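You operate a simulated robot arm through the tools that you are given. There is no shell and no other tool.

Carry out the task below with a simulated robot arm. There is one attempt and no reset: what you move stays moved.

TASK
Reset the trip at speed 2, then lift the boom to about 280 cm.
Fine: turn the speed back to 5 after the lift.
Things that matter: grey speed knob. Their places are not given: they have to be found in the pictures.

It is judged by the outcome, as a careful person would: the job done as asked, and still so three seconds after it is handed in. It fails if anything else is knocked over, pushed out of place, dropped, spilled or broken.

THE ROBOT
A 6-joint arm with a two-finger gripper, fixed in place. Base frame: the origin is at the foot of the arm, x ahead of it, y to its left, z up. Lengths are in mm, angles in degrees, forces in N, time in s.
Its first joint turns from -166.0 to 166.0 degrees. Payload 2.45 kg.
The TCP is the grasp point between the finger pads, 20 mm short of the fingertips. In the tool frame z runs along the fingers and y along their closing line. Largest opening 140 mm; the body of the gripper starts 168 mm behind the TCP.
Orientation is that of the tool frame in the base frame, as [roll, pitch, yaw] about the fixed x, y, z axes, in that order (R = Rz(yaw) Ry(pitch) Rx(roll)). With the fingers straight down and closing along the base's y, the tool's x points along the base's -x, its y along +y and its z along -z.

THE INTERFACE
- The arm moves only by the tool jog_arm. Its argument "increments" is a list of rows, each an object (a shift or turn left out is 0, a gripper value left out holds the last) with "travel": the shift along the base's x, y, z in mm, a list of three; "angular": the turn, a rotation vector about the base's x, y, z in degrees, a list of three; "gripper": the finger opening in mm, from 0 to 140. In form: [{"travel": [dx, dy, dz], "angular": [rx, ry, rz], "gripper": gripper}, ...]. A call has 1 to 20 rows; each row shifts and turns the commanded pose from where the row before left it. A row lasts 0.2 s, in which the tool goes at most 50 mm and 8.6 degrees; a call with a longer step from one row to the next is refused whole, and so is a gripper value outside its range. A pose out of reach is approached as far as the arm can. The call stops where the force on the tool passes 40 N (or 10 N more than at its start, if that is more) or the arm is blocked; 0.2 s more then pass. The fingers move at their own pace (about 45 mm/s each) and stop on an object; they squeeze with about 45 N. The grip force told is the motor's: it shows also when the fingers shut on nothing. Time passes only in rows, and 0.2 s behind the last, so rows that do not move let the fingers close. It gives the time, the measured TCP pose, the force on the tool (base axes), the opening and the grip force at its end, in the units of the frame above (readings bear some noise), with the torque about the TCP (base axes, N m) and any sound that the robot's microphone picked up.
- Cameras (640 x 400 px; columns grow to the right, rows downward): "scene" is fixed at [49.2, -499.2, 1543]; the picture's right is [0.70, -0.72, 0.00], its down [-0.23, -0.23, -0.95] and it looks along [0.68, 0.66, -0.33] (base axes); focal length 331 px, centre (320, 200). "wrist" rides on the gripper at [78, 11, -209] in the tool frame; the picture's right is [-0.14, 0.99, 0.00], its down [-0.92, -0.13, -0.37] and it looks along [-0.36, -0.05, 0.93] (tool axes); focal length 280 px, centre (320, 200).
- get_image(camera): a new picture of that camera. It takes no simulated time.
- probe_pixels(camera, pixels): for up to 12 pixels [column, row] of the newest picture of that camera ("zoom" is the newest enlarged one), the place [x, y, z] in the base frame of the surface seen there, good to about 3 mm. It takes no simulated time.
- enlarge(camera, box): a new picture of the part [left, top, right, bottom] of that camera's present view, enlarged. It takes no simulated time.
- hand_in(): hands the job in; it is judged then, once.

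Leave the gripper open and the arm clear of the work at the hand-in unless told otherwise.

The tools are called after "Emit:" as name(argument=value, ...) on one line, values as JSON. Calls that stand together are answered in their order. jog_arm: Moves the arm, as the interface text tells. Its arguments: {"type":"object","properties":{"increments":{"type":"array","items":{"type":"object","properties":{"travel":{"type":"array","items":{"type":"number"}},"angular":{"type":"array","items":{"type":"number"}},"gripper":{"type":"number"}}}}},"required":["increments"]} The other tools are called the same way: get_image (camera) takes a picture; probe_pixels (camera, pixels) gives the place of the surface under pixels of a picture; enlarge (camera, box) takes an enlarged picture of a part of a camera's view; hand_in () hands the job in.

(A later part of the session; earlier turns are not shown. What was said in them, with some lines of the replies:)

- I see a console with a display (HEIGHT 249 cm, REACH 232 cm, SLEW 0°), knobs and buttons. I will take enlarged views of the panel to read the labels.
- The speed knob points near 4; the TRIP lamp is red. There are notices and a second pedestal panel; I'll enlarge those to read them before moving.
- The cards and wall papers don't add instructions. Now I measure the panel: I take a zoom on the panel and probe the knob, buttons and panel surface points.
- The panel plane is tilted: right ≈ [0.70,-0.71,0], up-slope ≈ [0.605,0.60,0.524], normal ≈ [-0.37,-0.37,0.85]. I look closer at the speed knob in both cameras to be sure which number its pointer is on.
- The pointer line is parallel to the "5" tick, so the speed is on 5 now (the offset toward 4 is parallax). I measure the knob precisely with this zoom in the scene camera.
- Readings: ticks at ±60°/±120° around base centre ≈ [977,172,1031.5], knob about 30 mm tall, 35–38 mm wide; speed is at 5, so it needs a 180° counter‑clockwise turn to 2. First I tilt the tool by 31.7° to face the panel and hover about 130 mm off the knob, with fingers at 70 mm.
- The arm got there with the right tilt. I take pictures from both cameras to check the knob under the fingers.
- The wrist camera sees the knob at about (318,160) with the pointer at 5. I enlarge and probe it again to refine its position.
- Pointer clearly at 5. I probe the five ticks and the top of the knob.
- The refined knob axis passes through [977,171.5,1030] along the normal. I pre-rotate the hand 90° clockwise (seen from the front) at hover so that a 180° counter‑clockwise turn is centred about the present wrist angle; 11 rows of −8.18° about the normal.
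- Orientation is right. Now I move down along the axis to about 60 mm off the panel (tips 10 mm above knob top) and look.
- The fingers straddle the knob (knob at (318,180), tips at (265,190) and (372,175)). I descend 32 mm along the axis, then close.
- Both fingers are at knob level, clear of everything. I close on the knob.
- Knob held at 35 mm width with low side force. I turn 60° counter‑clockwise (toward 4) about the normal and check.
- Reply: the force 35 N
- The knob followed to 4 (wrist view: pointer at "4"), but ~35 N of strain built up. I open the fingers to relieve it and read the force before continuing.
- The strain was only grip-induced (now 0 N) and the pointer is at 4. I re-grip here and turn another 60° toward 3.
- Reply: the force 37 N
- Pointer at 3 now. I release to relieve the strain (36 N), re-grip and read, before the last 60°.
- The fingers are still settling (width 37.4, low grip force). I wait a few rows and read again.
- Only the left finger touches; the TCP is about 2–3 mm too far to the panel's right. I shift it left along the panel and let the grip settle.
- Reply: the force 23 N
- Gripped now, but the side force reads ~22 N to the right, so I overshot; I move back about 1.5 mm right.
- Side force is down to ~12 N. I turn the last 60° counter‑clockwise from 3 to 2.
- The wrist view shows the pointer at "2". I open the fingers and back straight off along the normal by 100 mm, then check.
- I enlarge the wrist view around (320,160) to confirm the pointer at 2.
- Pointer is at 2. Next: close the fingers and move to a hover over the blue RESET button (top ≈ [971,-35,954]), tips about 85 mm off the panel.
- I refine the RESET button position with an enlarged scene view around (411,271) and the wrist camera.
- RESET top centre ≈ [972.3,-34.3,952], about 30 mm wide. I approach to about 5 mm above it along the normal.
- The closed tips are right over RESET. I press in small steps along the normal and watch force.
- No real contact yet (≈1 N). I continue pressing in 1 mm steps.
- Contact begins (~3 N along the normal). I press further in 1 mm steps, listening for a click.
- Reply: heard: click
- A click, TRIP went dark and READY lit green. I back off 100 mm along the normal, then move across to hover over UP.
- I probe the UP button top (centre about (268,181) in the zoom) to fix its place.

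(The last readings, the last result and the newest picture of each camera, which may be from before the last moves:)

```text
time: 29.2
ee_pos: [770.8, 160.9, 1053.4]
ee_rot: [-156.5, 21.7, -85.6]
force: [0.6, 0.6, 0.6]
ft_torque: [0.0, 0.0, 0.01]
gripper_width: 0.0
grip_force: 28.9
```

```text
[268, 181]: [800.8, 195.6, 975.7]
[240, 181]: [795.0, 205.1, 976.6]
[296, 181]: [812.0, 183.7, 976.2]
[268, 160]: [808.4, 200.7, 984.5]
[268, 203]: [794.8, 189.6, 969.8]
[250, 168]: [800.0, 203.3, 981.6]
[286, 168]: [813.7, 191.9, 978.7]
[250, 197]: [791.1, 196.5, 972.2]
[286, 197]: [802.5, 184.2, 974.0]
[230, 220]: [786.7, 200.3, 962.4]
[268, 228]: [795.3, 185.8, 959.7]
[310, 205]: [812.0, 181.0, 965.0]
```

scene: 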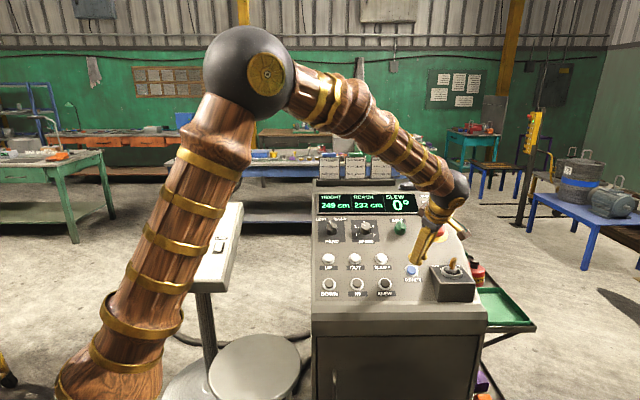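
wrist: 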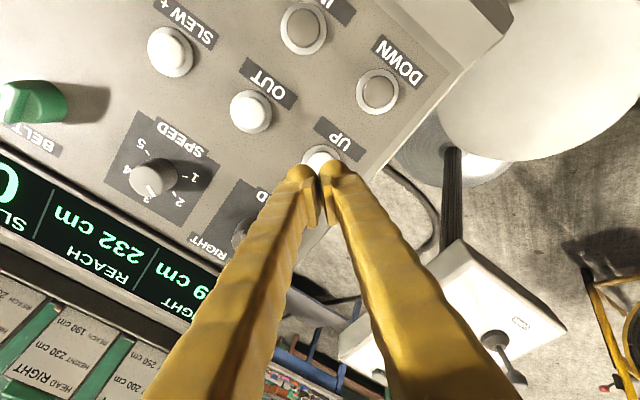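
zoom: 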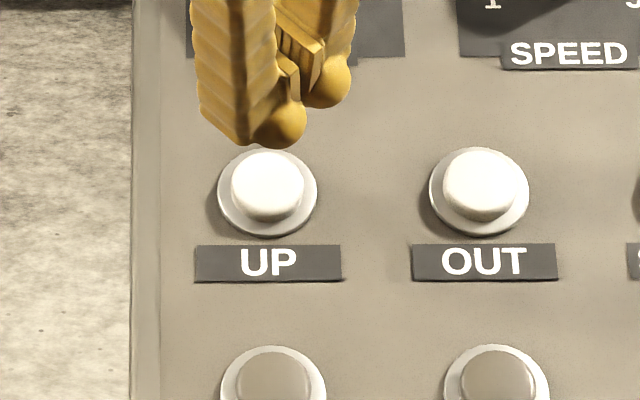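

UP top centre ≈ [802,194.8,976.4]. I approach to ~5 mm above it and check that the display stays visible.

Emit:
jog_arm(increments=[{"travel": [6.0, 6.2, -13.7]}, {"travel": [6.0, 6.2, -13.7]}, {"travel": [6.1, 6.2, -13.7]}, {"travel": [6.1, 6.2, -13.8]}, {}])

Emit:
enlarge(camera="scene", box=[300, 180, 460, 290])

Emit:
get_image(camera="wrist")

```text
time: 30.4
ee_pos: [794.4, 185.4, 998.4]
ee_rot: [-156.5, 21.6, -85.6]
force: [0.1, 1.2, 1.4]
ft_torque: [0.05, 0.01, 0.0]
gripper_width: 0.0
grip_force: 29.2
```

```text
3.64 times, centred on (380, 235) of scene
```

zoom: 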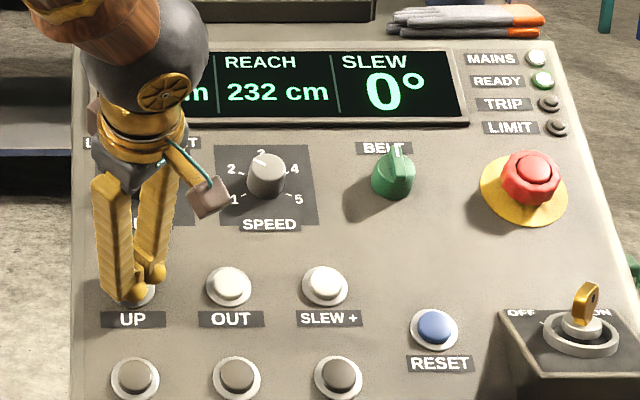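

```text
taken
```

wrist: 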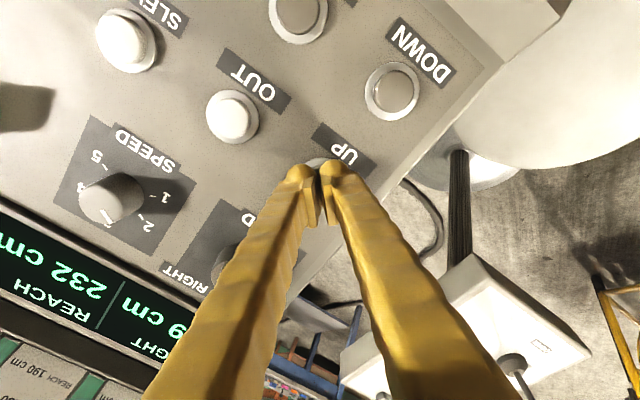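

The tips are over UP, but the HEIGHT number is hidden (by the arm in the scene view, by the left finger in the wrist view, only "9 cm" showing at (165,315)). I turn the hand about the button axis by +24° so the number emerges from behind the finger.

Emit:
jog_arm(increments=[{"angular": [-2.981, -2.959, 6.808]}, {"angular": [-2.981, -2.959, 6.808]}, {"angular": [-2.981, -2.959, 6.808]}, {}])

Emit:
get_image(camera="wrist")

```text
time: 31.4
ee_pos: [794.4, 185.1, 998.7]
ee_rot: [-150.2, 10.8, -63.1]
force: [-1.1, -0.4, 0.4]
ft_torque: [0.0, -0.01, 0.02]
gripper_width: 0.0
grip_force: 29.7
```

```text
taken
```

wrist: 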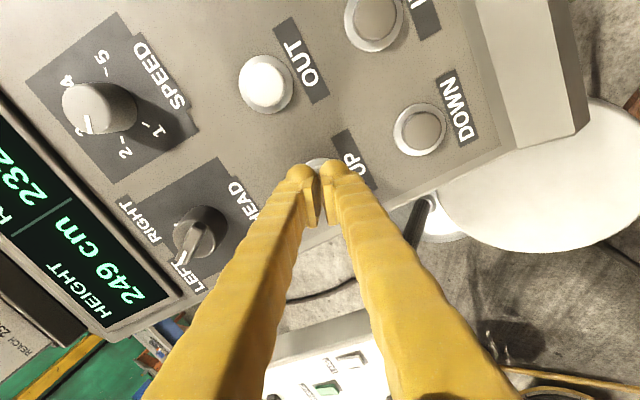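

Now "249 cm" is fully visible in the wrist view at about (100,260). I press UP: 6 mm down first, then 1 mm steps.

Emit:
jog_arm(increments=[{"travel": [0.75, 0.74, -1.7]}, {"travel": [0.75, 0.74, -1.7]}, {"travel": [0.75, 0.74, -1.7]}, {"travel": [0.37, 0.37, -0.85]}])

Emit:
enlarge(camera="wrist", box=[0, 180, 240, 340])

```text
time: 32.4
ee_pos: [796.9, 188.3, 991.5]
ee_rot: [-150.1, 10.8, -63.4]
force: [-0.8, -0.3, 1.5]
ft_torque: [-0.04, 0.03, 0.02]
gripper_width: 0.1
grip_force: 30.0
```

```text
2.50 times, centred on (120, 260) of wrist
```

zoom: 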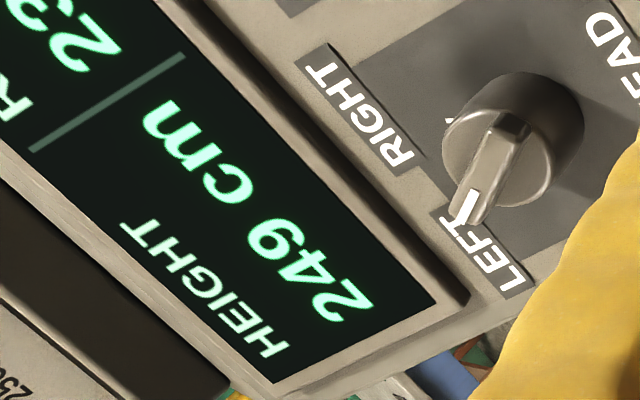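

Still 249 cm, contact just starting (~1.7 N). I press 2 mm more.

Emit:
jog_arm(increments=[{"travel": [0.37, 0.37, -0.85]}, {"travel": [0.37, 0.37, -0.85]}])

Emit:
enlarge(camera="wrist", box=[0, 180, 240, 340])

```text
time: 33.0
ee_pos: [798.4, 188.7, 990.8]
ee_rot: [-150.1, 10.8, -63.3]
force: [-1.1, -1.5, 3.3]
ft_torque: [0.0, 0.04, 0.0]
gripper_width: 0.0
grip_force: 29.4
heard: click
```

```text
2.50 times, centred on (120, 260) of wrist
```

zoom: 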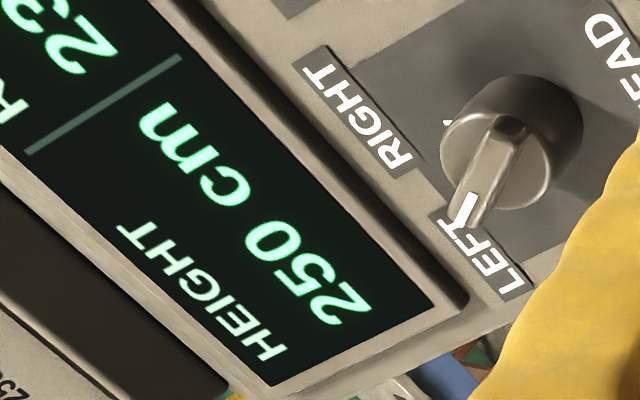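

Click; HEIGHT reads 250 cm and rising while held. I hold for four rows and read the rate.

Emit:
jog_arm(increments=[{}, {}, {}, {}])

Emit:
enlarge(camera="wrist", box=[0, 180, 240, 340])

```text
time: 34.0
ee_pos: [797.8, 189.2, 990.8]
ee_rot: [-150.1, 10.6, -63.3]
force: [-0.5, -0.9, 2.9]
ft_torque: [0.03, 0.0, 0.01]
gripper_width: 0.0
grip_force: 29.3
```

```text
2.50 times, centred on (120, 260) of wrist
```

zoom: 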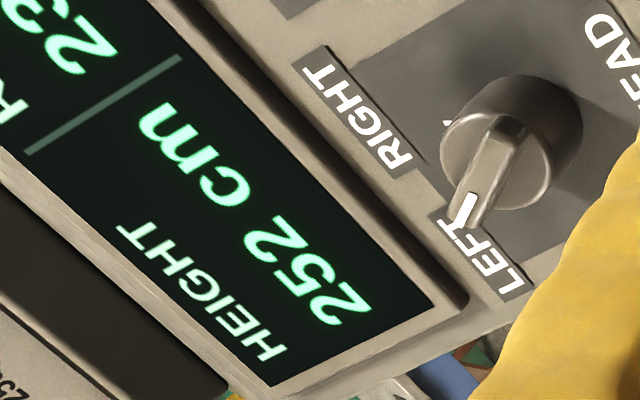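

Rising about 2–3 cm/s. I hold for another 4 s and read again.

Emit:
jog_arm(increments=[{}, {}, {}, {}, {}, {}, {}, {}, {}, {}, {}, {}, {}, {}, {}, {}, {}, {}, {}])

Emit:
enlarge(camera="wrist", box=[0, 180, 240, 340])

Emit:
enlarge(camera="scene", box=[300, 180, 460, 290])

```text
time: 38.0
ee_pos: [798.9, 188.3, 989.9]
ee_rot: [-150.1, 10.6, -63.3]
force: [-1.3, -1.1, 3.4]
ft_torque: [-0.04, -0.01, 0.04]
gripper_width: 0.0
grip_force: 29.5
```

```text
2.50 times, centred on (120, 260) of wrist
```

zoom: 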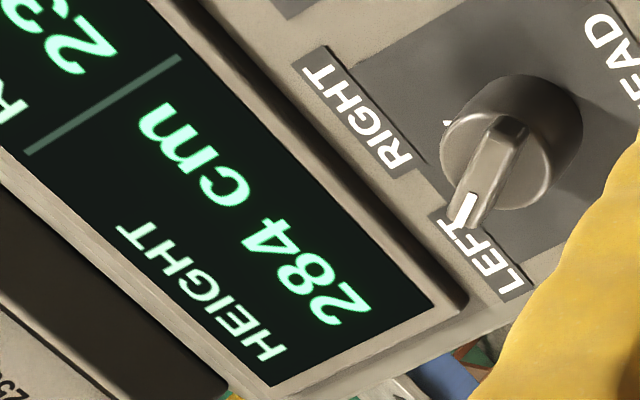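

```text
3.64 times, centred on (380, 235) of scene
```

zoom: 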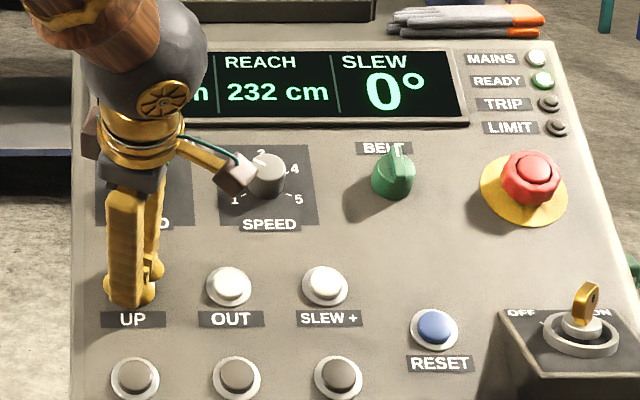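

It sped up: it's at 284 cm already. I release at once by lifting off along the normal.

Emit:
jog_arm(increments=[{"travel": [-11.2, -11.1, 25.5]}])

Emit:
enlarge(camera="wrist", box=[0, 180, 240, 340])

```text
time: 38.4
ee_pos: [787.1, 177.5, 1016.3]
ee_rot: [-150.0, 10.8, -63.3]
force: [0.3, 0.4, -0.6]
ft_torque: [-0.02, -0.04, 0.0]
gripper_width: 0.1
grip_force: 28.8
```

```text
2.50 times, centred on (120, 260) of wrist
```

zoom: 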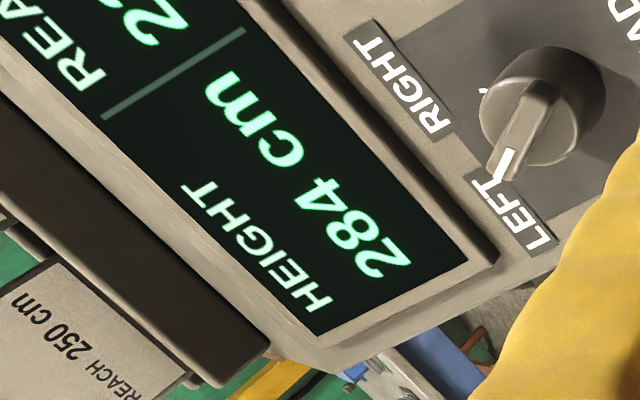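

Released at 284 cm. That is a bit over "about 280", so I'll trim it with a short DOWN press. First I let a moment pass, verify stability, and measure the DOWN button.

Emit:
jog_arm(increments=[{"travel": [-11.2, -11.1, 25.5]}, {"travel": [-11.2, -11.1, 25.5]}, {}, {}])

Emit:
get_image(camera="wrist")

Emit:
enlarge(camera="scene", box=[305, 255, 365, 305])

```text
time: 39.4
ee_pos: [763.4, 155.7, 1066.3]
ee_rot: [-150.0, 10.7, -63.3]
force: [0.2, -0.3, 0.4]
ft_torque: [0.0, 0.0, 0.02]
gripper_width: 0.0
grip_force: 29.3
```

```text
taken
```

wrist: 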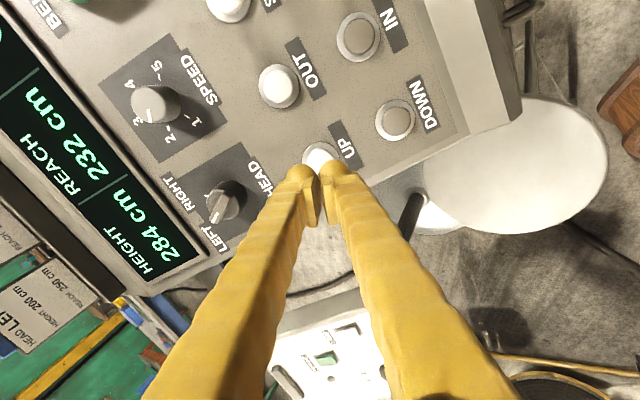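

```text
8.00 times, centred on (335, 280) of scene
```

zoom: 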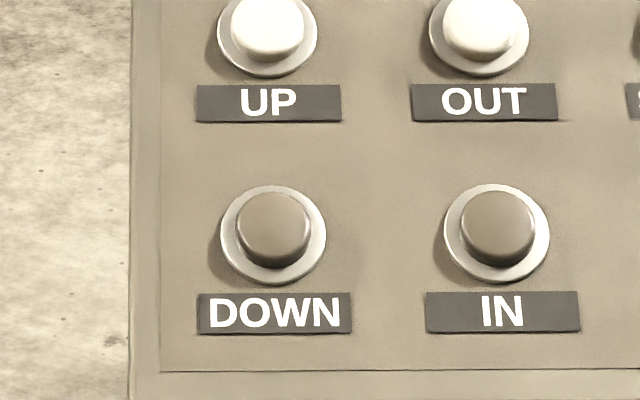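

HEIGHT is steady at 284. I probe DOWN (centre about (273,222) in the zoom).

Emit:
probe_pixels(camera="zoom", pixels=[[273, 222], [243, 222], [303, 222], [273, 198], [273, 247], [252, 207], [294, 207], [252, 240], [294, 240]])

```text
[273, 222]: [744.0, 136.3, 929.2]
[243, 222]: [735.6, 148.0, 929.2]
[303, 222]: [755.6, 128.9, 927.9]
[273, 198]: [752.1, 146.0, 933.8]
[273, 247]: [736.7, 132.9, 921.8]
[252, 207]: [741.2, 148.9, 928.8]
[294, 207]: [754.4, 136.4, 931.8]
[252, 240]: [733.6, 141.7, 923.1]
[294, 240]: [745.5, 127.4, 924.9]
```

DOWN top centre ≈ [744.4,138.4,928.2]. I move in-plane to hover over DOWN.

Emit:
jog_arm(increments=[{"travel": [-28.6, -27.9, -24.5]}, {"travel": [-28.6, -28.0, -24.5]}, {}])

Emit:
get_image(camera="wrist")

Emit:
enlarge(camera="scene", box=[300, 180, 460, 290])

```text
time: 40.2
ee_pos: [707.4, 100.2, 1017.7]
ee_rot: [-150.1, 10.7, -63.3]
force: [0.7, 1.4, 0.3]
ft_torque: [-0.01, -0.03, 0.02]
gripper_width: 0.1
grip_force: 29.4
```

```text
taken
```

wrist: 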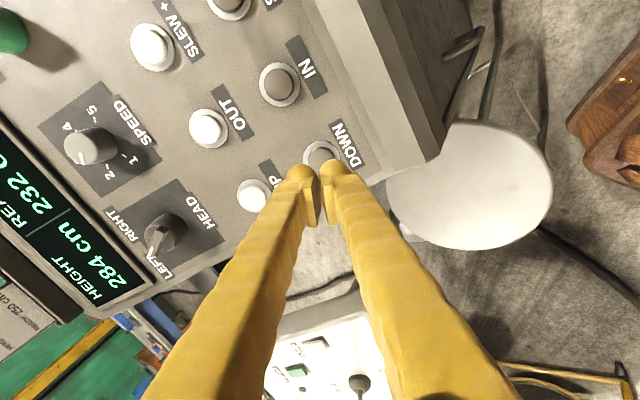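

```text
3.64 times, centred on (380, 235) of scene
```

zoom: 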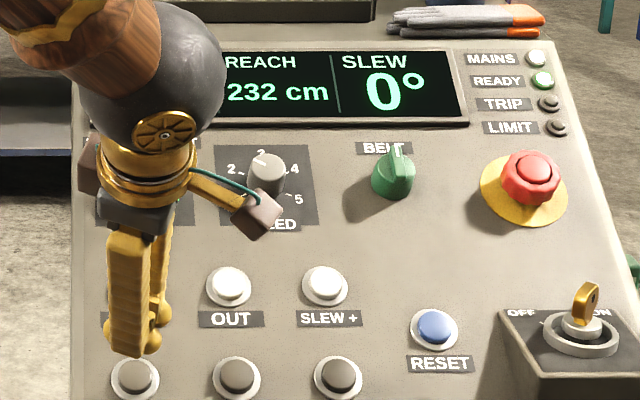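

At hover, HEIGHT (284) is visible in the wrist view. I approach to 5 mm above DOWN and see if it stays visible.

Emit:
jog_arm(increments=[{"travel": [7.4, 7.4, -17.0]}, {"travel": [7.4, 7.4, -17.0]}, {"travel": [7.5, 7.4, -17.0]}, {"travel": [7.5, 7.4, -17.1]}, {}])

Emit:
get_image(camera="wrist")

Emit:
enlarge(camera="scene", box=[300, 180, 460, 290])

```text
time: 41.4
ee_pos: [737.9, 128.7, 948.2]
ee_rot: [-150.2, 10.7, -63.3]
force: [-0.4, -0.5, -0.3]
ft_torque: [-0.02, 0.02, 0.0]
gripper_width: 0.0
grip_force: 29.2
```

```text
taken
```

wrist: 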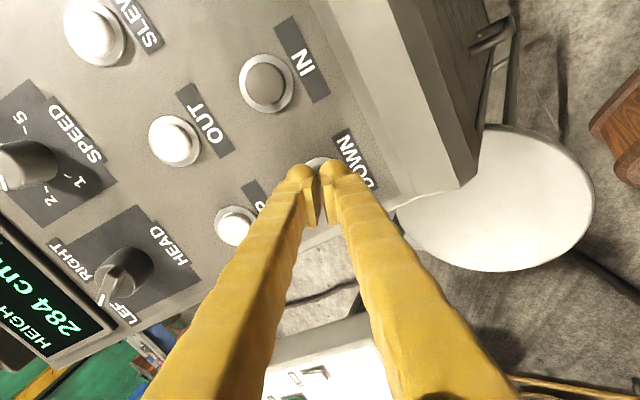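

```text
3.64 times, centred on (380, 235) of scene
```

zoom: 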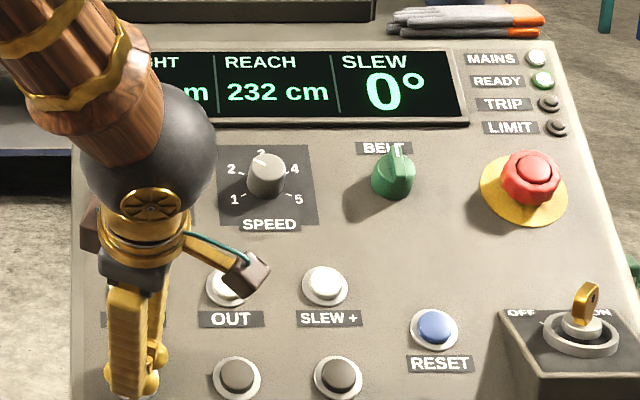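

The number stays visible at (60,310). I press DOWN: 7 mm first.

Emit:
jog_arm(increments=[{"travel": [0.75, 0.74, -1.7]}, {"travel": [0.75, 0.74, -1.7]}, {"travel": [0.75, 0.74, -1.7]}, {"travel": [0.37, 0.37, -0.85]}])

Emit:
enlarge(camera="wrist", box=[0, 220, 180, 370])

```text
time: 42.4
ee_pos: [739.9, 130.5, 943.7]
ee_rot: [-150.1, 10.7, -63.3]
force: [-1.0, -0.6, 1.2]
ft_torque: [-0.02, 0.04, 0.03]
gripper_width: 0.0
grip_force: 29.4
```

```text
2.67 times, centred on (90, 295) of wrist
```

zoom: 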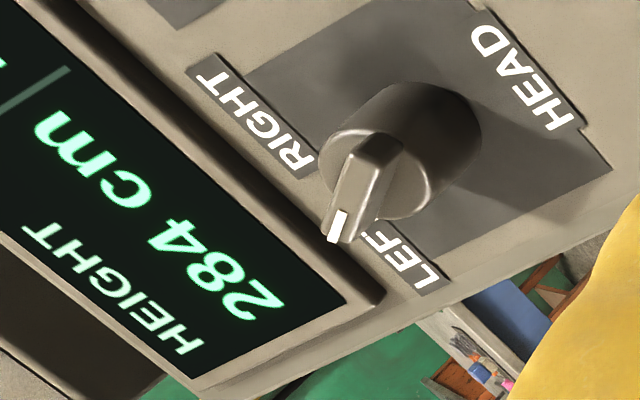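

Still 284, light contact. I press 2 mm more to the click.

Emit:
jog_arm(increments=[{"travel": [0.37, 0.37, -0.85]}, {"travel": [0.37, 0.37, -0.85]}])

Emit:
enlarge(camera="wrist", box=[0, 220, 180, 370])

```text
time: 43.0
ee_pos: [739.9, 132.9, 941.8]
ee_rot: [-150.1, 10.7, -63.3]
force: [-1.6, -1.7, 2.4]
ft_torque: [-0.03, 0.04, 0.03]
gripper_width: 0.0
grip_force: 29.7
heard: click
```

```text
2.67 times, centred on (90, 295) of wrist
```

zoom: 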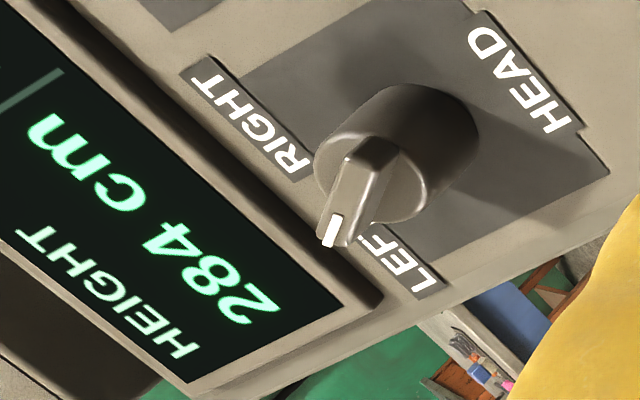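

Click heard, still showing 284 (slow start). I hold two more rows and read.

Emit:
jog_arm(increments=[{}, {}])

Emit:
enlarge(camera="wrist", box=[0, 220, 180, 370])

```text
time: 43.6
ee_pos: [741.4, 132.4, 941.2]
ee_rot: [-150.1, 10.7, -63.2]
force: [-0.3, -0.9, 2.4]
ft_torque: [-0.07, 0.03, 0.01]
gripper_width: 0.0
grip_force: 29.4
```

```text
2.67 times, centred on (90, 295) of wrist
```

zoom: 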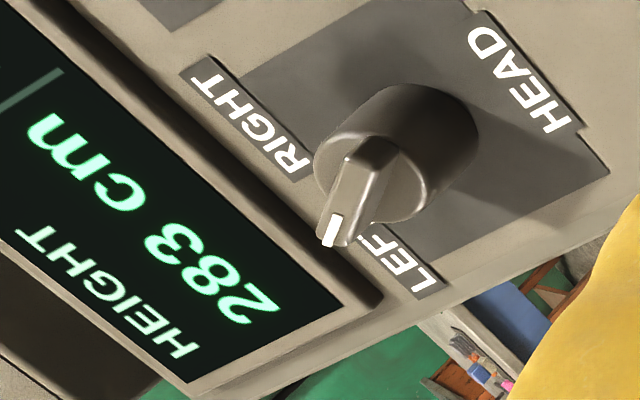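

283 now. I hold one more row (0.4 s in all) and read.

Emit:
jog_arm(increments=[{}])

Emit:
enlarge(camera="wrist", box=[0, 220, 180, 370])

```text
time: 44.0
ee_pos: [739.9, 133.1, 941.3]
ee_rot: [-150.1, 10.7, -63.3]
force: [-0.9, -1.3, 3.0]
ft_torque: [-0.01, -0.02, 0.03]
gripper_width: 0.0
grip_force: 29.5
```

```text
2.67 times, centred on (90, 295) of wrist
```

zoom: 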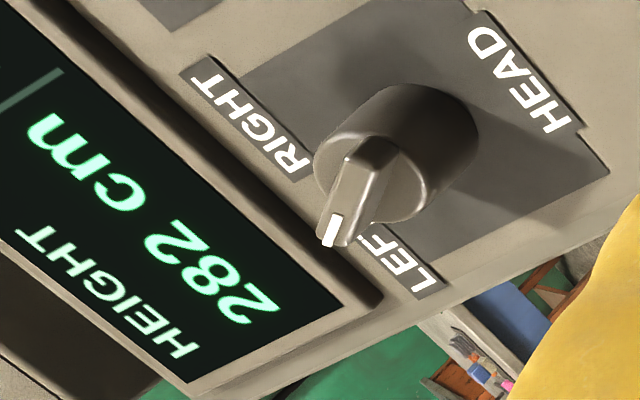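

282. I hold just one more 0.2 s row and lift off in the next one.

Emit:
jog_arm(increments=[{}, {"travel": [-11.2, -11.1, 25.5]}, {}])

Emit:
get_image(camera="wrist")

Emit:
enlarge(camera="wrist", box=[0, 200, 180, 350])

```text
time: 44.8
ee_pos: [728.9, 122.3, 967.8]
ee_rot: [-150.0, 10.6, -63.4]
force: [-0.8, 0.7, 0.2]
ft_torque: [0.0, 0.02, -0.02]
gripper_width: 0.0
grip_force: 30.1
```

```text
taken
```

wrist: 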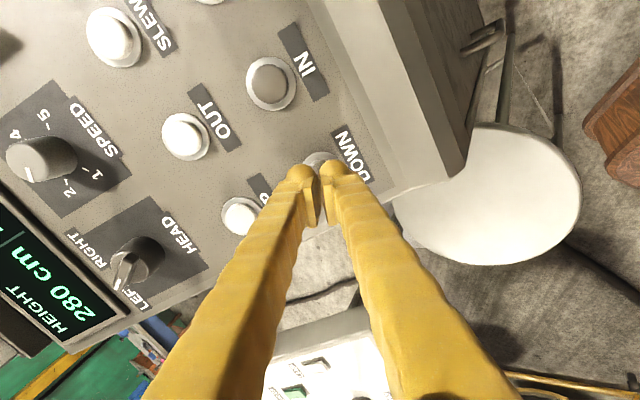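

```text
2.67 times, centred on (90, 275) of wrist
```

zoom: 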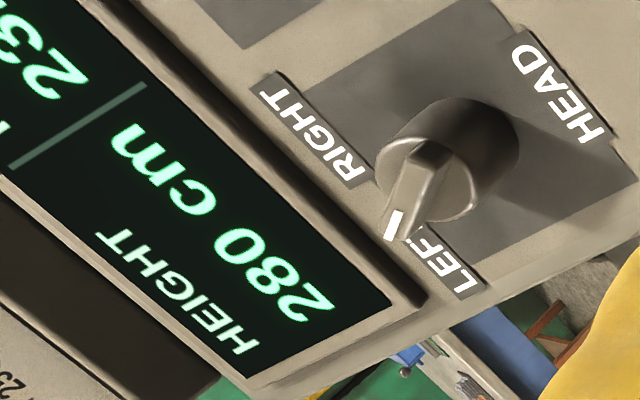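

HEIGHT reads 280 cm. Now back to the speed knob: retreat along the normal, travel to the knob hover, undo the 24° hand turn, and open the fingers to 60 mm.

Emit:
jog_arm(increments=[{"travel": [-14.0, -13.8, 31.9]}, {"travel": [-13.9, -13.9, 31.9]}, {"travel": [38.3, 5.1, 18.0]}, {"travel": [38.3, 5.1, 18.0], "angular": [2.981, 2.959, -6.808]}, {"travel": [38.3, 5.1, 18.0], "angular": [2.981, 2.959, -6.808]}, {"travel": [38.3, 5.1, 18.0], "angular": [2.981, 2.959, -6.808]}, {"travel": [38.3, 5.2, 17.9], "gripper": 60}, {"travel": [38.3, 5.2, 17.9]}, {}, {}])

Emit:
get_image(camera="wrist")

Emit:
enlarge(camera="scene", box=[300, 180, 460, 290])

```text
time: 47.0
ee_pos: [931.0, 124.8, 1138.9]
ee_rot: [-156.5, 21.7, -85.6]
force: [-0.2, 0.2, 0.1]
ft_torque: [-0.01, 0.01, -0.02]
gripper_width: 59.9
grip_force: 0.0
```

```text
taken
```

wrist: 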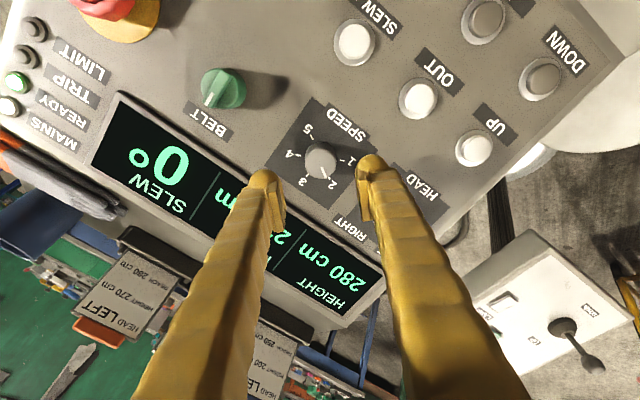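

```text
3.64 times, centred on (380, 235) of scene
```

zoom: 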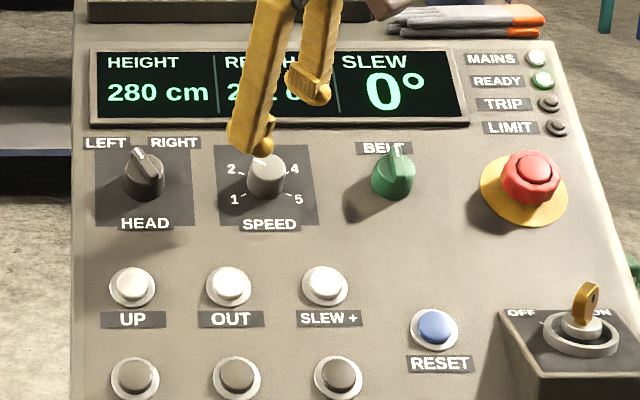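

HEIGHT 280 cm steady, READY lit, pointer at 2. I descend on the knob axis with open fingers.

Emit:
jog_arm(increments=[{"travel": [7.5, 7.4, -17.0]}, {"travel": [7.5, 7.4, -17.0]}, {"travel": [7.5, 7.4, -17.0]}, {"travel": [7.4, 7.4, -17.0]}, {"travel": [7.4, 7.4, -17.0]}, {}])

Emit:
jog_arm(increments=[{"gripper": 30}, {}, {}, {}])

```text
time: 48.4
ee_pos: [968.8, 161.2, 1053.9]
ee_rot: [-156.5, 21.7, -85.6]
force: [-1.4, 0.1, -0.2]
ft_torque: [0.02, 0.01, -0.01]
gripper_width: 60.3
grip_force: 0.2
```

```text
time: 49.4
ee_pos: [968.1, 162.6, 1054.3]
ee_rot: [-156.5, 21.7, -85.6]
force: [-10.6, 1.4, -2.8]
ft_torque: [-0.03, 0.14, 0.05]
gripper_width: 37.3
grip_force: 5.6
```

One-sided contact again (force along the finger line, −x). I shift ~1.2 mm in the force direction so the grip centres.

Emit:
jog_arm(increments=[{"travel": [-0.6, 0.05, -0.22]}, {"travel": [-0.5, 0.05, -0.22]}, {}, {}])

```text
time: 50.4
ee_pos: [966.8, 162.5, 1054.1]
ee_rot: [-156.5, 21.8, -85.6]
force: [-2.5, 0.1, -6.2]
ft_torque: [0.01, 0.04, 0.04]
gripper_width: 34.8
grip_force: 43.1
```

Gripped firmly with low side force. I turn 60° clockwise (2 → 3).

Emit:
jog_arm(increments=[{"angular": [2.795, 2.774, -6.383]}, {"angular": [2.795, 2.774, -6.383]}, {"angular": [2.795, 2.774, -6.383]}, {"angular": [2.795, 2.774, -6.383]}, {"angular": [2.795, 2.774, -6.383]}, {"angular": [2.795, 2.774, -6.383]}, {"angular": [2.795, 2.774, -6.383]}, {"angular": [2.795, 2.774, -6.383]}, {}])

Emit:
enlarge(camera="scene", box=[335, 200, 405, 250])

```text
time: 52.4
ee_pos: [967.8, 161.9, 1054.5]
ee_rot: [171.0, 30.4, -152.6]
force: [23.8, 5.2, -8.2]
ft_torque: [0.12, -0.27, -0.04]
gripper_width: 34.8
grip_force: 44.4
```

```text
8.00 times, centred on (370, 225) of scene
```

zoom: 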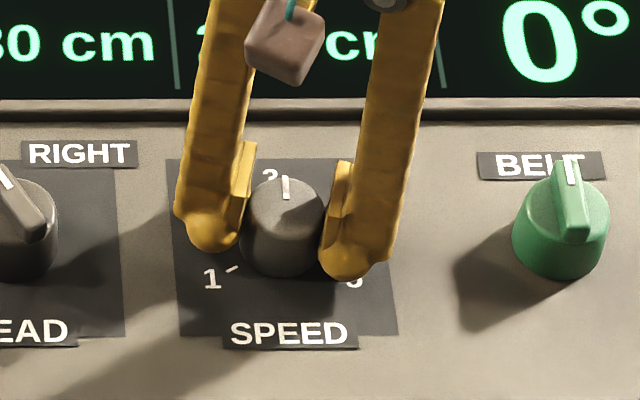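

Pointer at 3. I release, re-grip and read the side force.

Emit:
jog_arm(increments=[{"gripper": 54}, {}, {}, {"gripper": 30}, {}, {}, {}])

```text
time: 54.0
ee_pos: [968.1, 160.7, 1053.7]
ee_rot: [170.9, 30.5, -152.5]
force: [3.7, -8.6, -2.4]
ft_torque: [-0.08, -0.05, -0.09]
gripper_width: 34.7
grip_force: 44.6
```

Gripped well (≈10 N side force). I turn 60° clockwise (3 → 4).

Emit:
jog_arm(increments=[{"angular": [2.795, 2.774, -6.383]}, {"angular": [2.795, 2.774, -6.383]}, {"angular": [2.795, 2.774, -6.383]}, {"angular": [2.795, 2.774, -6.383]}, {"angular": [2.795, 2.774, -6.383]}, {"angular": [2.795, 2.774, -6.383]}, {"angular": [2.795, 2.774, -6.383]}, {"angular": [2.795, 2.774, -6.383]}, {}])

Emit:
get_image(camera="wrist")

Emit:
enlarge(camera="scene", box=[335, 200, 405, 250])

```text
time: 56.0
ee_pos: [967.7, 160.8, 1053.4]
ee_rot: [149.2, 7.8, 147.7]
force: [9.1, -15.8, -4.8]
ft_torque: [-0.17, -0.14, -0.13]
gripper_width: 34.8
grip_force: 44.9
```

```text
taken
```

wrist: 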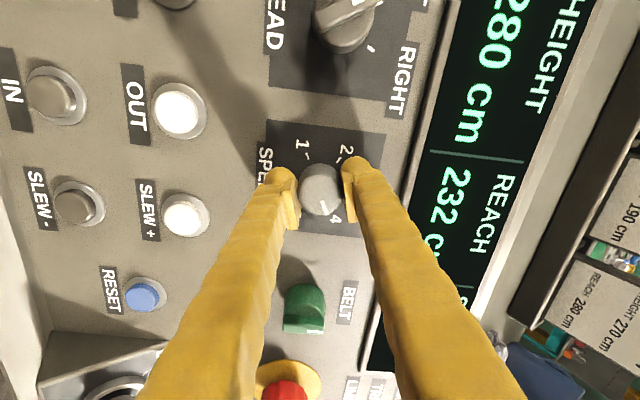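

```text
8.00 times, centred on (370, 225) of scene
```

zoom: 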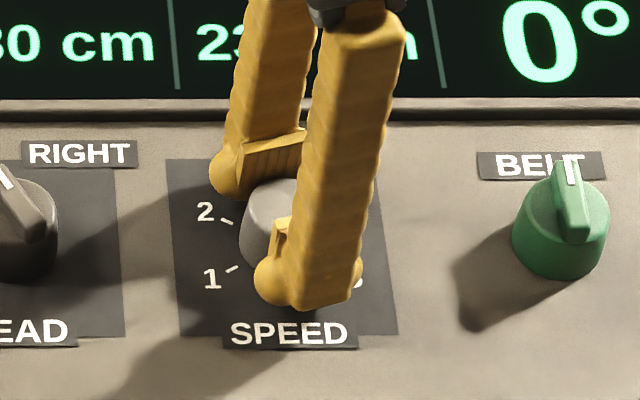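

Pointer at 4, HEIGHT still 280. I release, re-grip, and check before the last 60°.

Emit:
jog_arm(increments=[{"gripper": 54}, {}, {}, {"gripper": 30}, {}, {}, {}])

```text
time: 57.6
ee_pos: [967.0, 161.1, 1054.0]
ee_rot: [149.3, 7.9, 147.8]
force: [-6.3, -3.6, -2.6]
ft_torque: [-0.06, 0.14, 0.02]
gripper_width: 34.6
grip_force: 44.8
```

Good grip, low force. I turn the last 60° clockwise (4 → 5).

Emit:
jog_arm(increments=[{"angular": [2.795, 2.774, -6.383]}, {"angular": [2.795, 2.774, -6.383]}, {"angular": [2.795, 2.774, -6.383]}, {"angular": [2.795, 2.774, -6.383]}, {"angular": [2.795, 2.774, -6.383]}, {"angular": [2.795, 2.774, -6.383]}, {"angular": [2.795, 2.774, -6.383]}, {"angular": [2.795, 2.774, -6.383]}, {}])

Emit:
get_image(camera="wrist")

Emit:
enlarge(camera="scene", box=[335, 200, 405, 250])

```text
time: 59.6
ee_pos: [967.7, 161.2, 1053.3]
ee_rot: [156.4, -21.8, 94.6]
force: [-12.6, -9.3, 3.6]
ft_torque: [-0.31, -0.12, 0.58]
gripper_width: 34.8
grip_force: 44.7
```

```text
taken
```

wrist: 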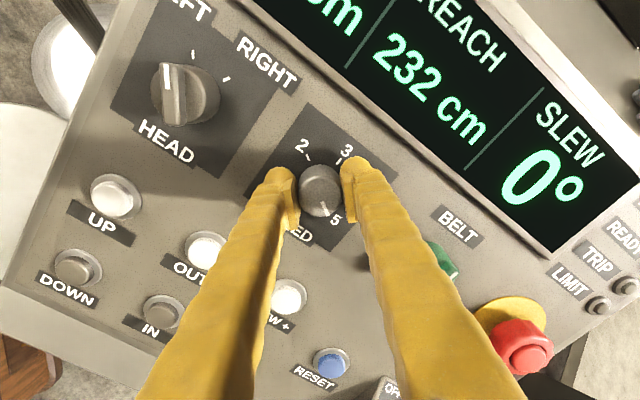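

```text
8.00 times, centred on (370, 225) of scene
```

zoom: 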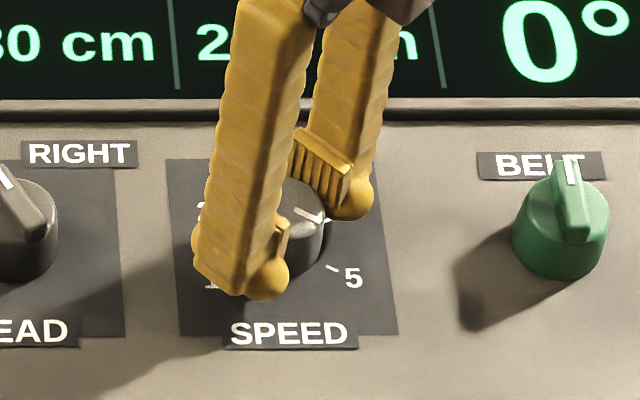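

The pointer is at 5 and the torque reading suggests it reached its stop. I open the fingers, back off along the normal and check everything.

Emit:
jog_arm(increments=[{"gripper": 60}, {}, {}, {"travel": [-7.4, -7.4, 17.0]}, {"travel": [-7.4, -7.4, 17.0]}, {"travel": [-7.5, -7.4, 17.0]}, {"travel": [-7.5, -7.4, 17.0]}, {"travel": [-7.5, -7.4, 17.0]}, {}])

Emit:
get_image(camera="wrist")

Emit:
enlarge(camera="wrist", box=[260, 100, 380, 220])

Emit:
enlarge(camera="scene", box=[300, 180, 460, 290])

```text
time: 61.6
ee_pos: [929.2, 124.8, 1138.1]
ee_rot: [156.4, -21.6, 94.5]
force: [0.3, -0.9, 0.3]
ft_torque: [0.01, 0.03, -0.05]
gripper_width: 60.1
grip_force: 0.1
```

```text
taken
```

wrist: 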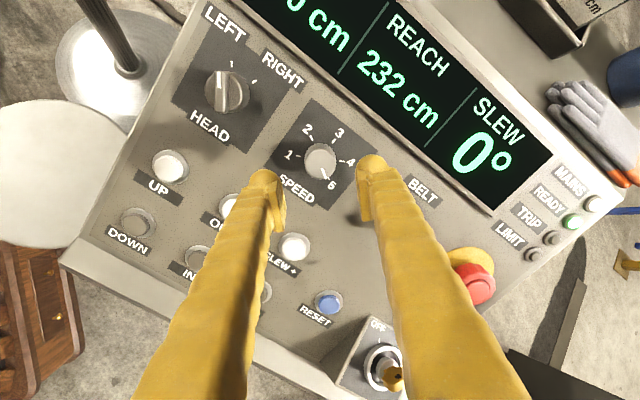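

```text
3.33 times, centred on (320, 160) of wrist
```

zoom: 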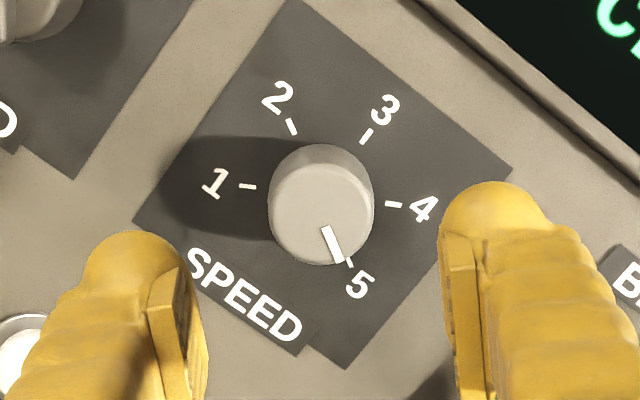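

```text
3.64 times, centred on (380, 235) of scene
```

zoom: 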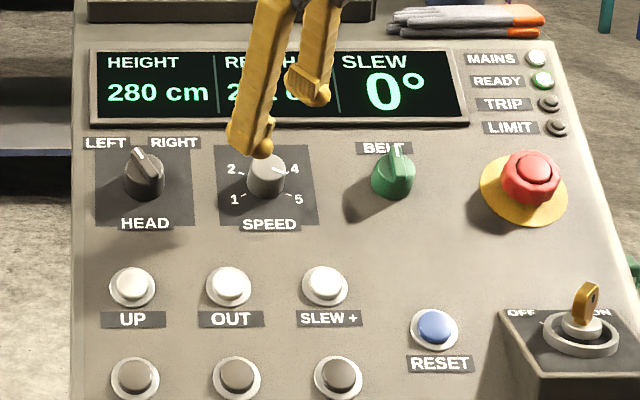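

Speed is on 5, HEIGHT 280 cm, READY lit, TRIP dark. I retreat the arm back and up clear of the console with the gripper open.

Emit:
jog_arm(increments=[{"travel": [-16, -16, 36], "gripper": 100}, {"travel": [-35, 5, 25]}, {"travel": [-40, 9, 17]}, {"travel": [-40, 9, 17]}, {"travel": [-40, 9, 17]}, {"travel": [-40, 9, 17]}, {"travel": [-40, 9, 10], "gripper": 140}, {"travel": [-40, 9, 5]}, {}, {}])

Emit:
get_image(camera="scene")

Emit:
enlarge(camera="scene", box=[300, 180, 460, 290])

```text
time: 63.8
ee_pos: [638.9, 168.2, 1282.6]
ee_rot: [156.3, -21.9, 94.6]
force: [-0.5, 0.2, -0.2]
ft_torque: [0.02, -0.02, -0.03]
gripper_width: 139.9
grip_force: 0.0
```

```text
taken
```

scene: 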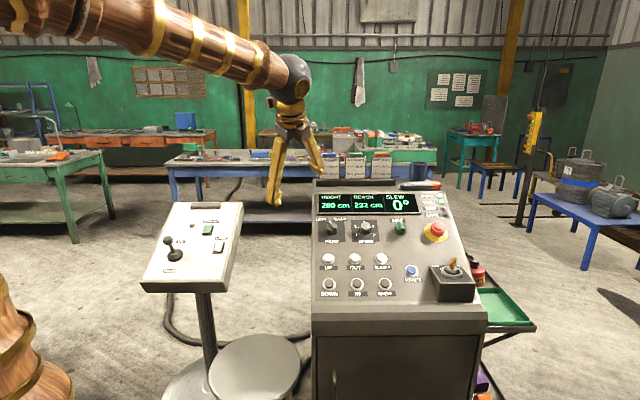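

```text
3.64 times, centred on (380, 235) of scene
```

zoom: 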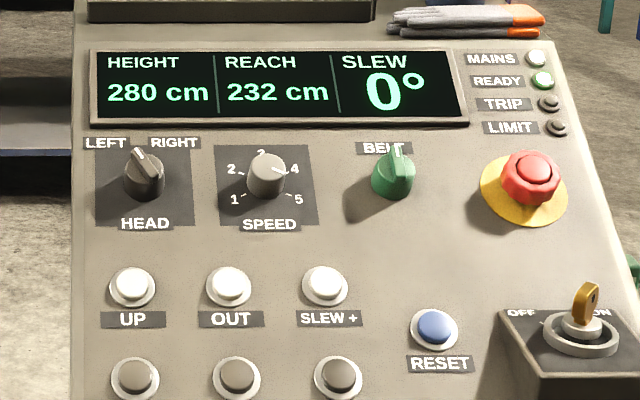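

The arm is clear and the gripper open. The display reads HEIGHT 280, REACH 232, SLEW 0°. READY is on, TRIP is off, speed is on 5, and the other controls look as they did at the start. I hand in.

Emit:
hand_in()

```text
The job is handed in.
```

The trip was reset at speed 2, the boom is at 280 cm, and the speed knob is back on 5.

- **Reset:** I turned the grey speed knob from 5 down to 2 and pressed RESET. The TRIP lamp went out and READY lit green.
- **Lift:** I held UP at speed 2. The boom sped up more than I expected and reached 284 cm before I let go. I brought it down with a short press of DOWN, and the display has read 280 cm since.
- **Speed:** After the lift I turned the knob back from 2 to 5 and checked the pointer from close up.

REACH (232 cm) and SLEW (0°) did not change. I did not operate any other controls. At hand-in the gripper was open and the arm was clear of the console.
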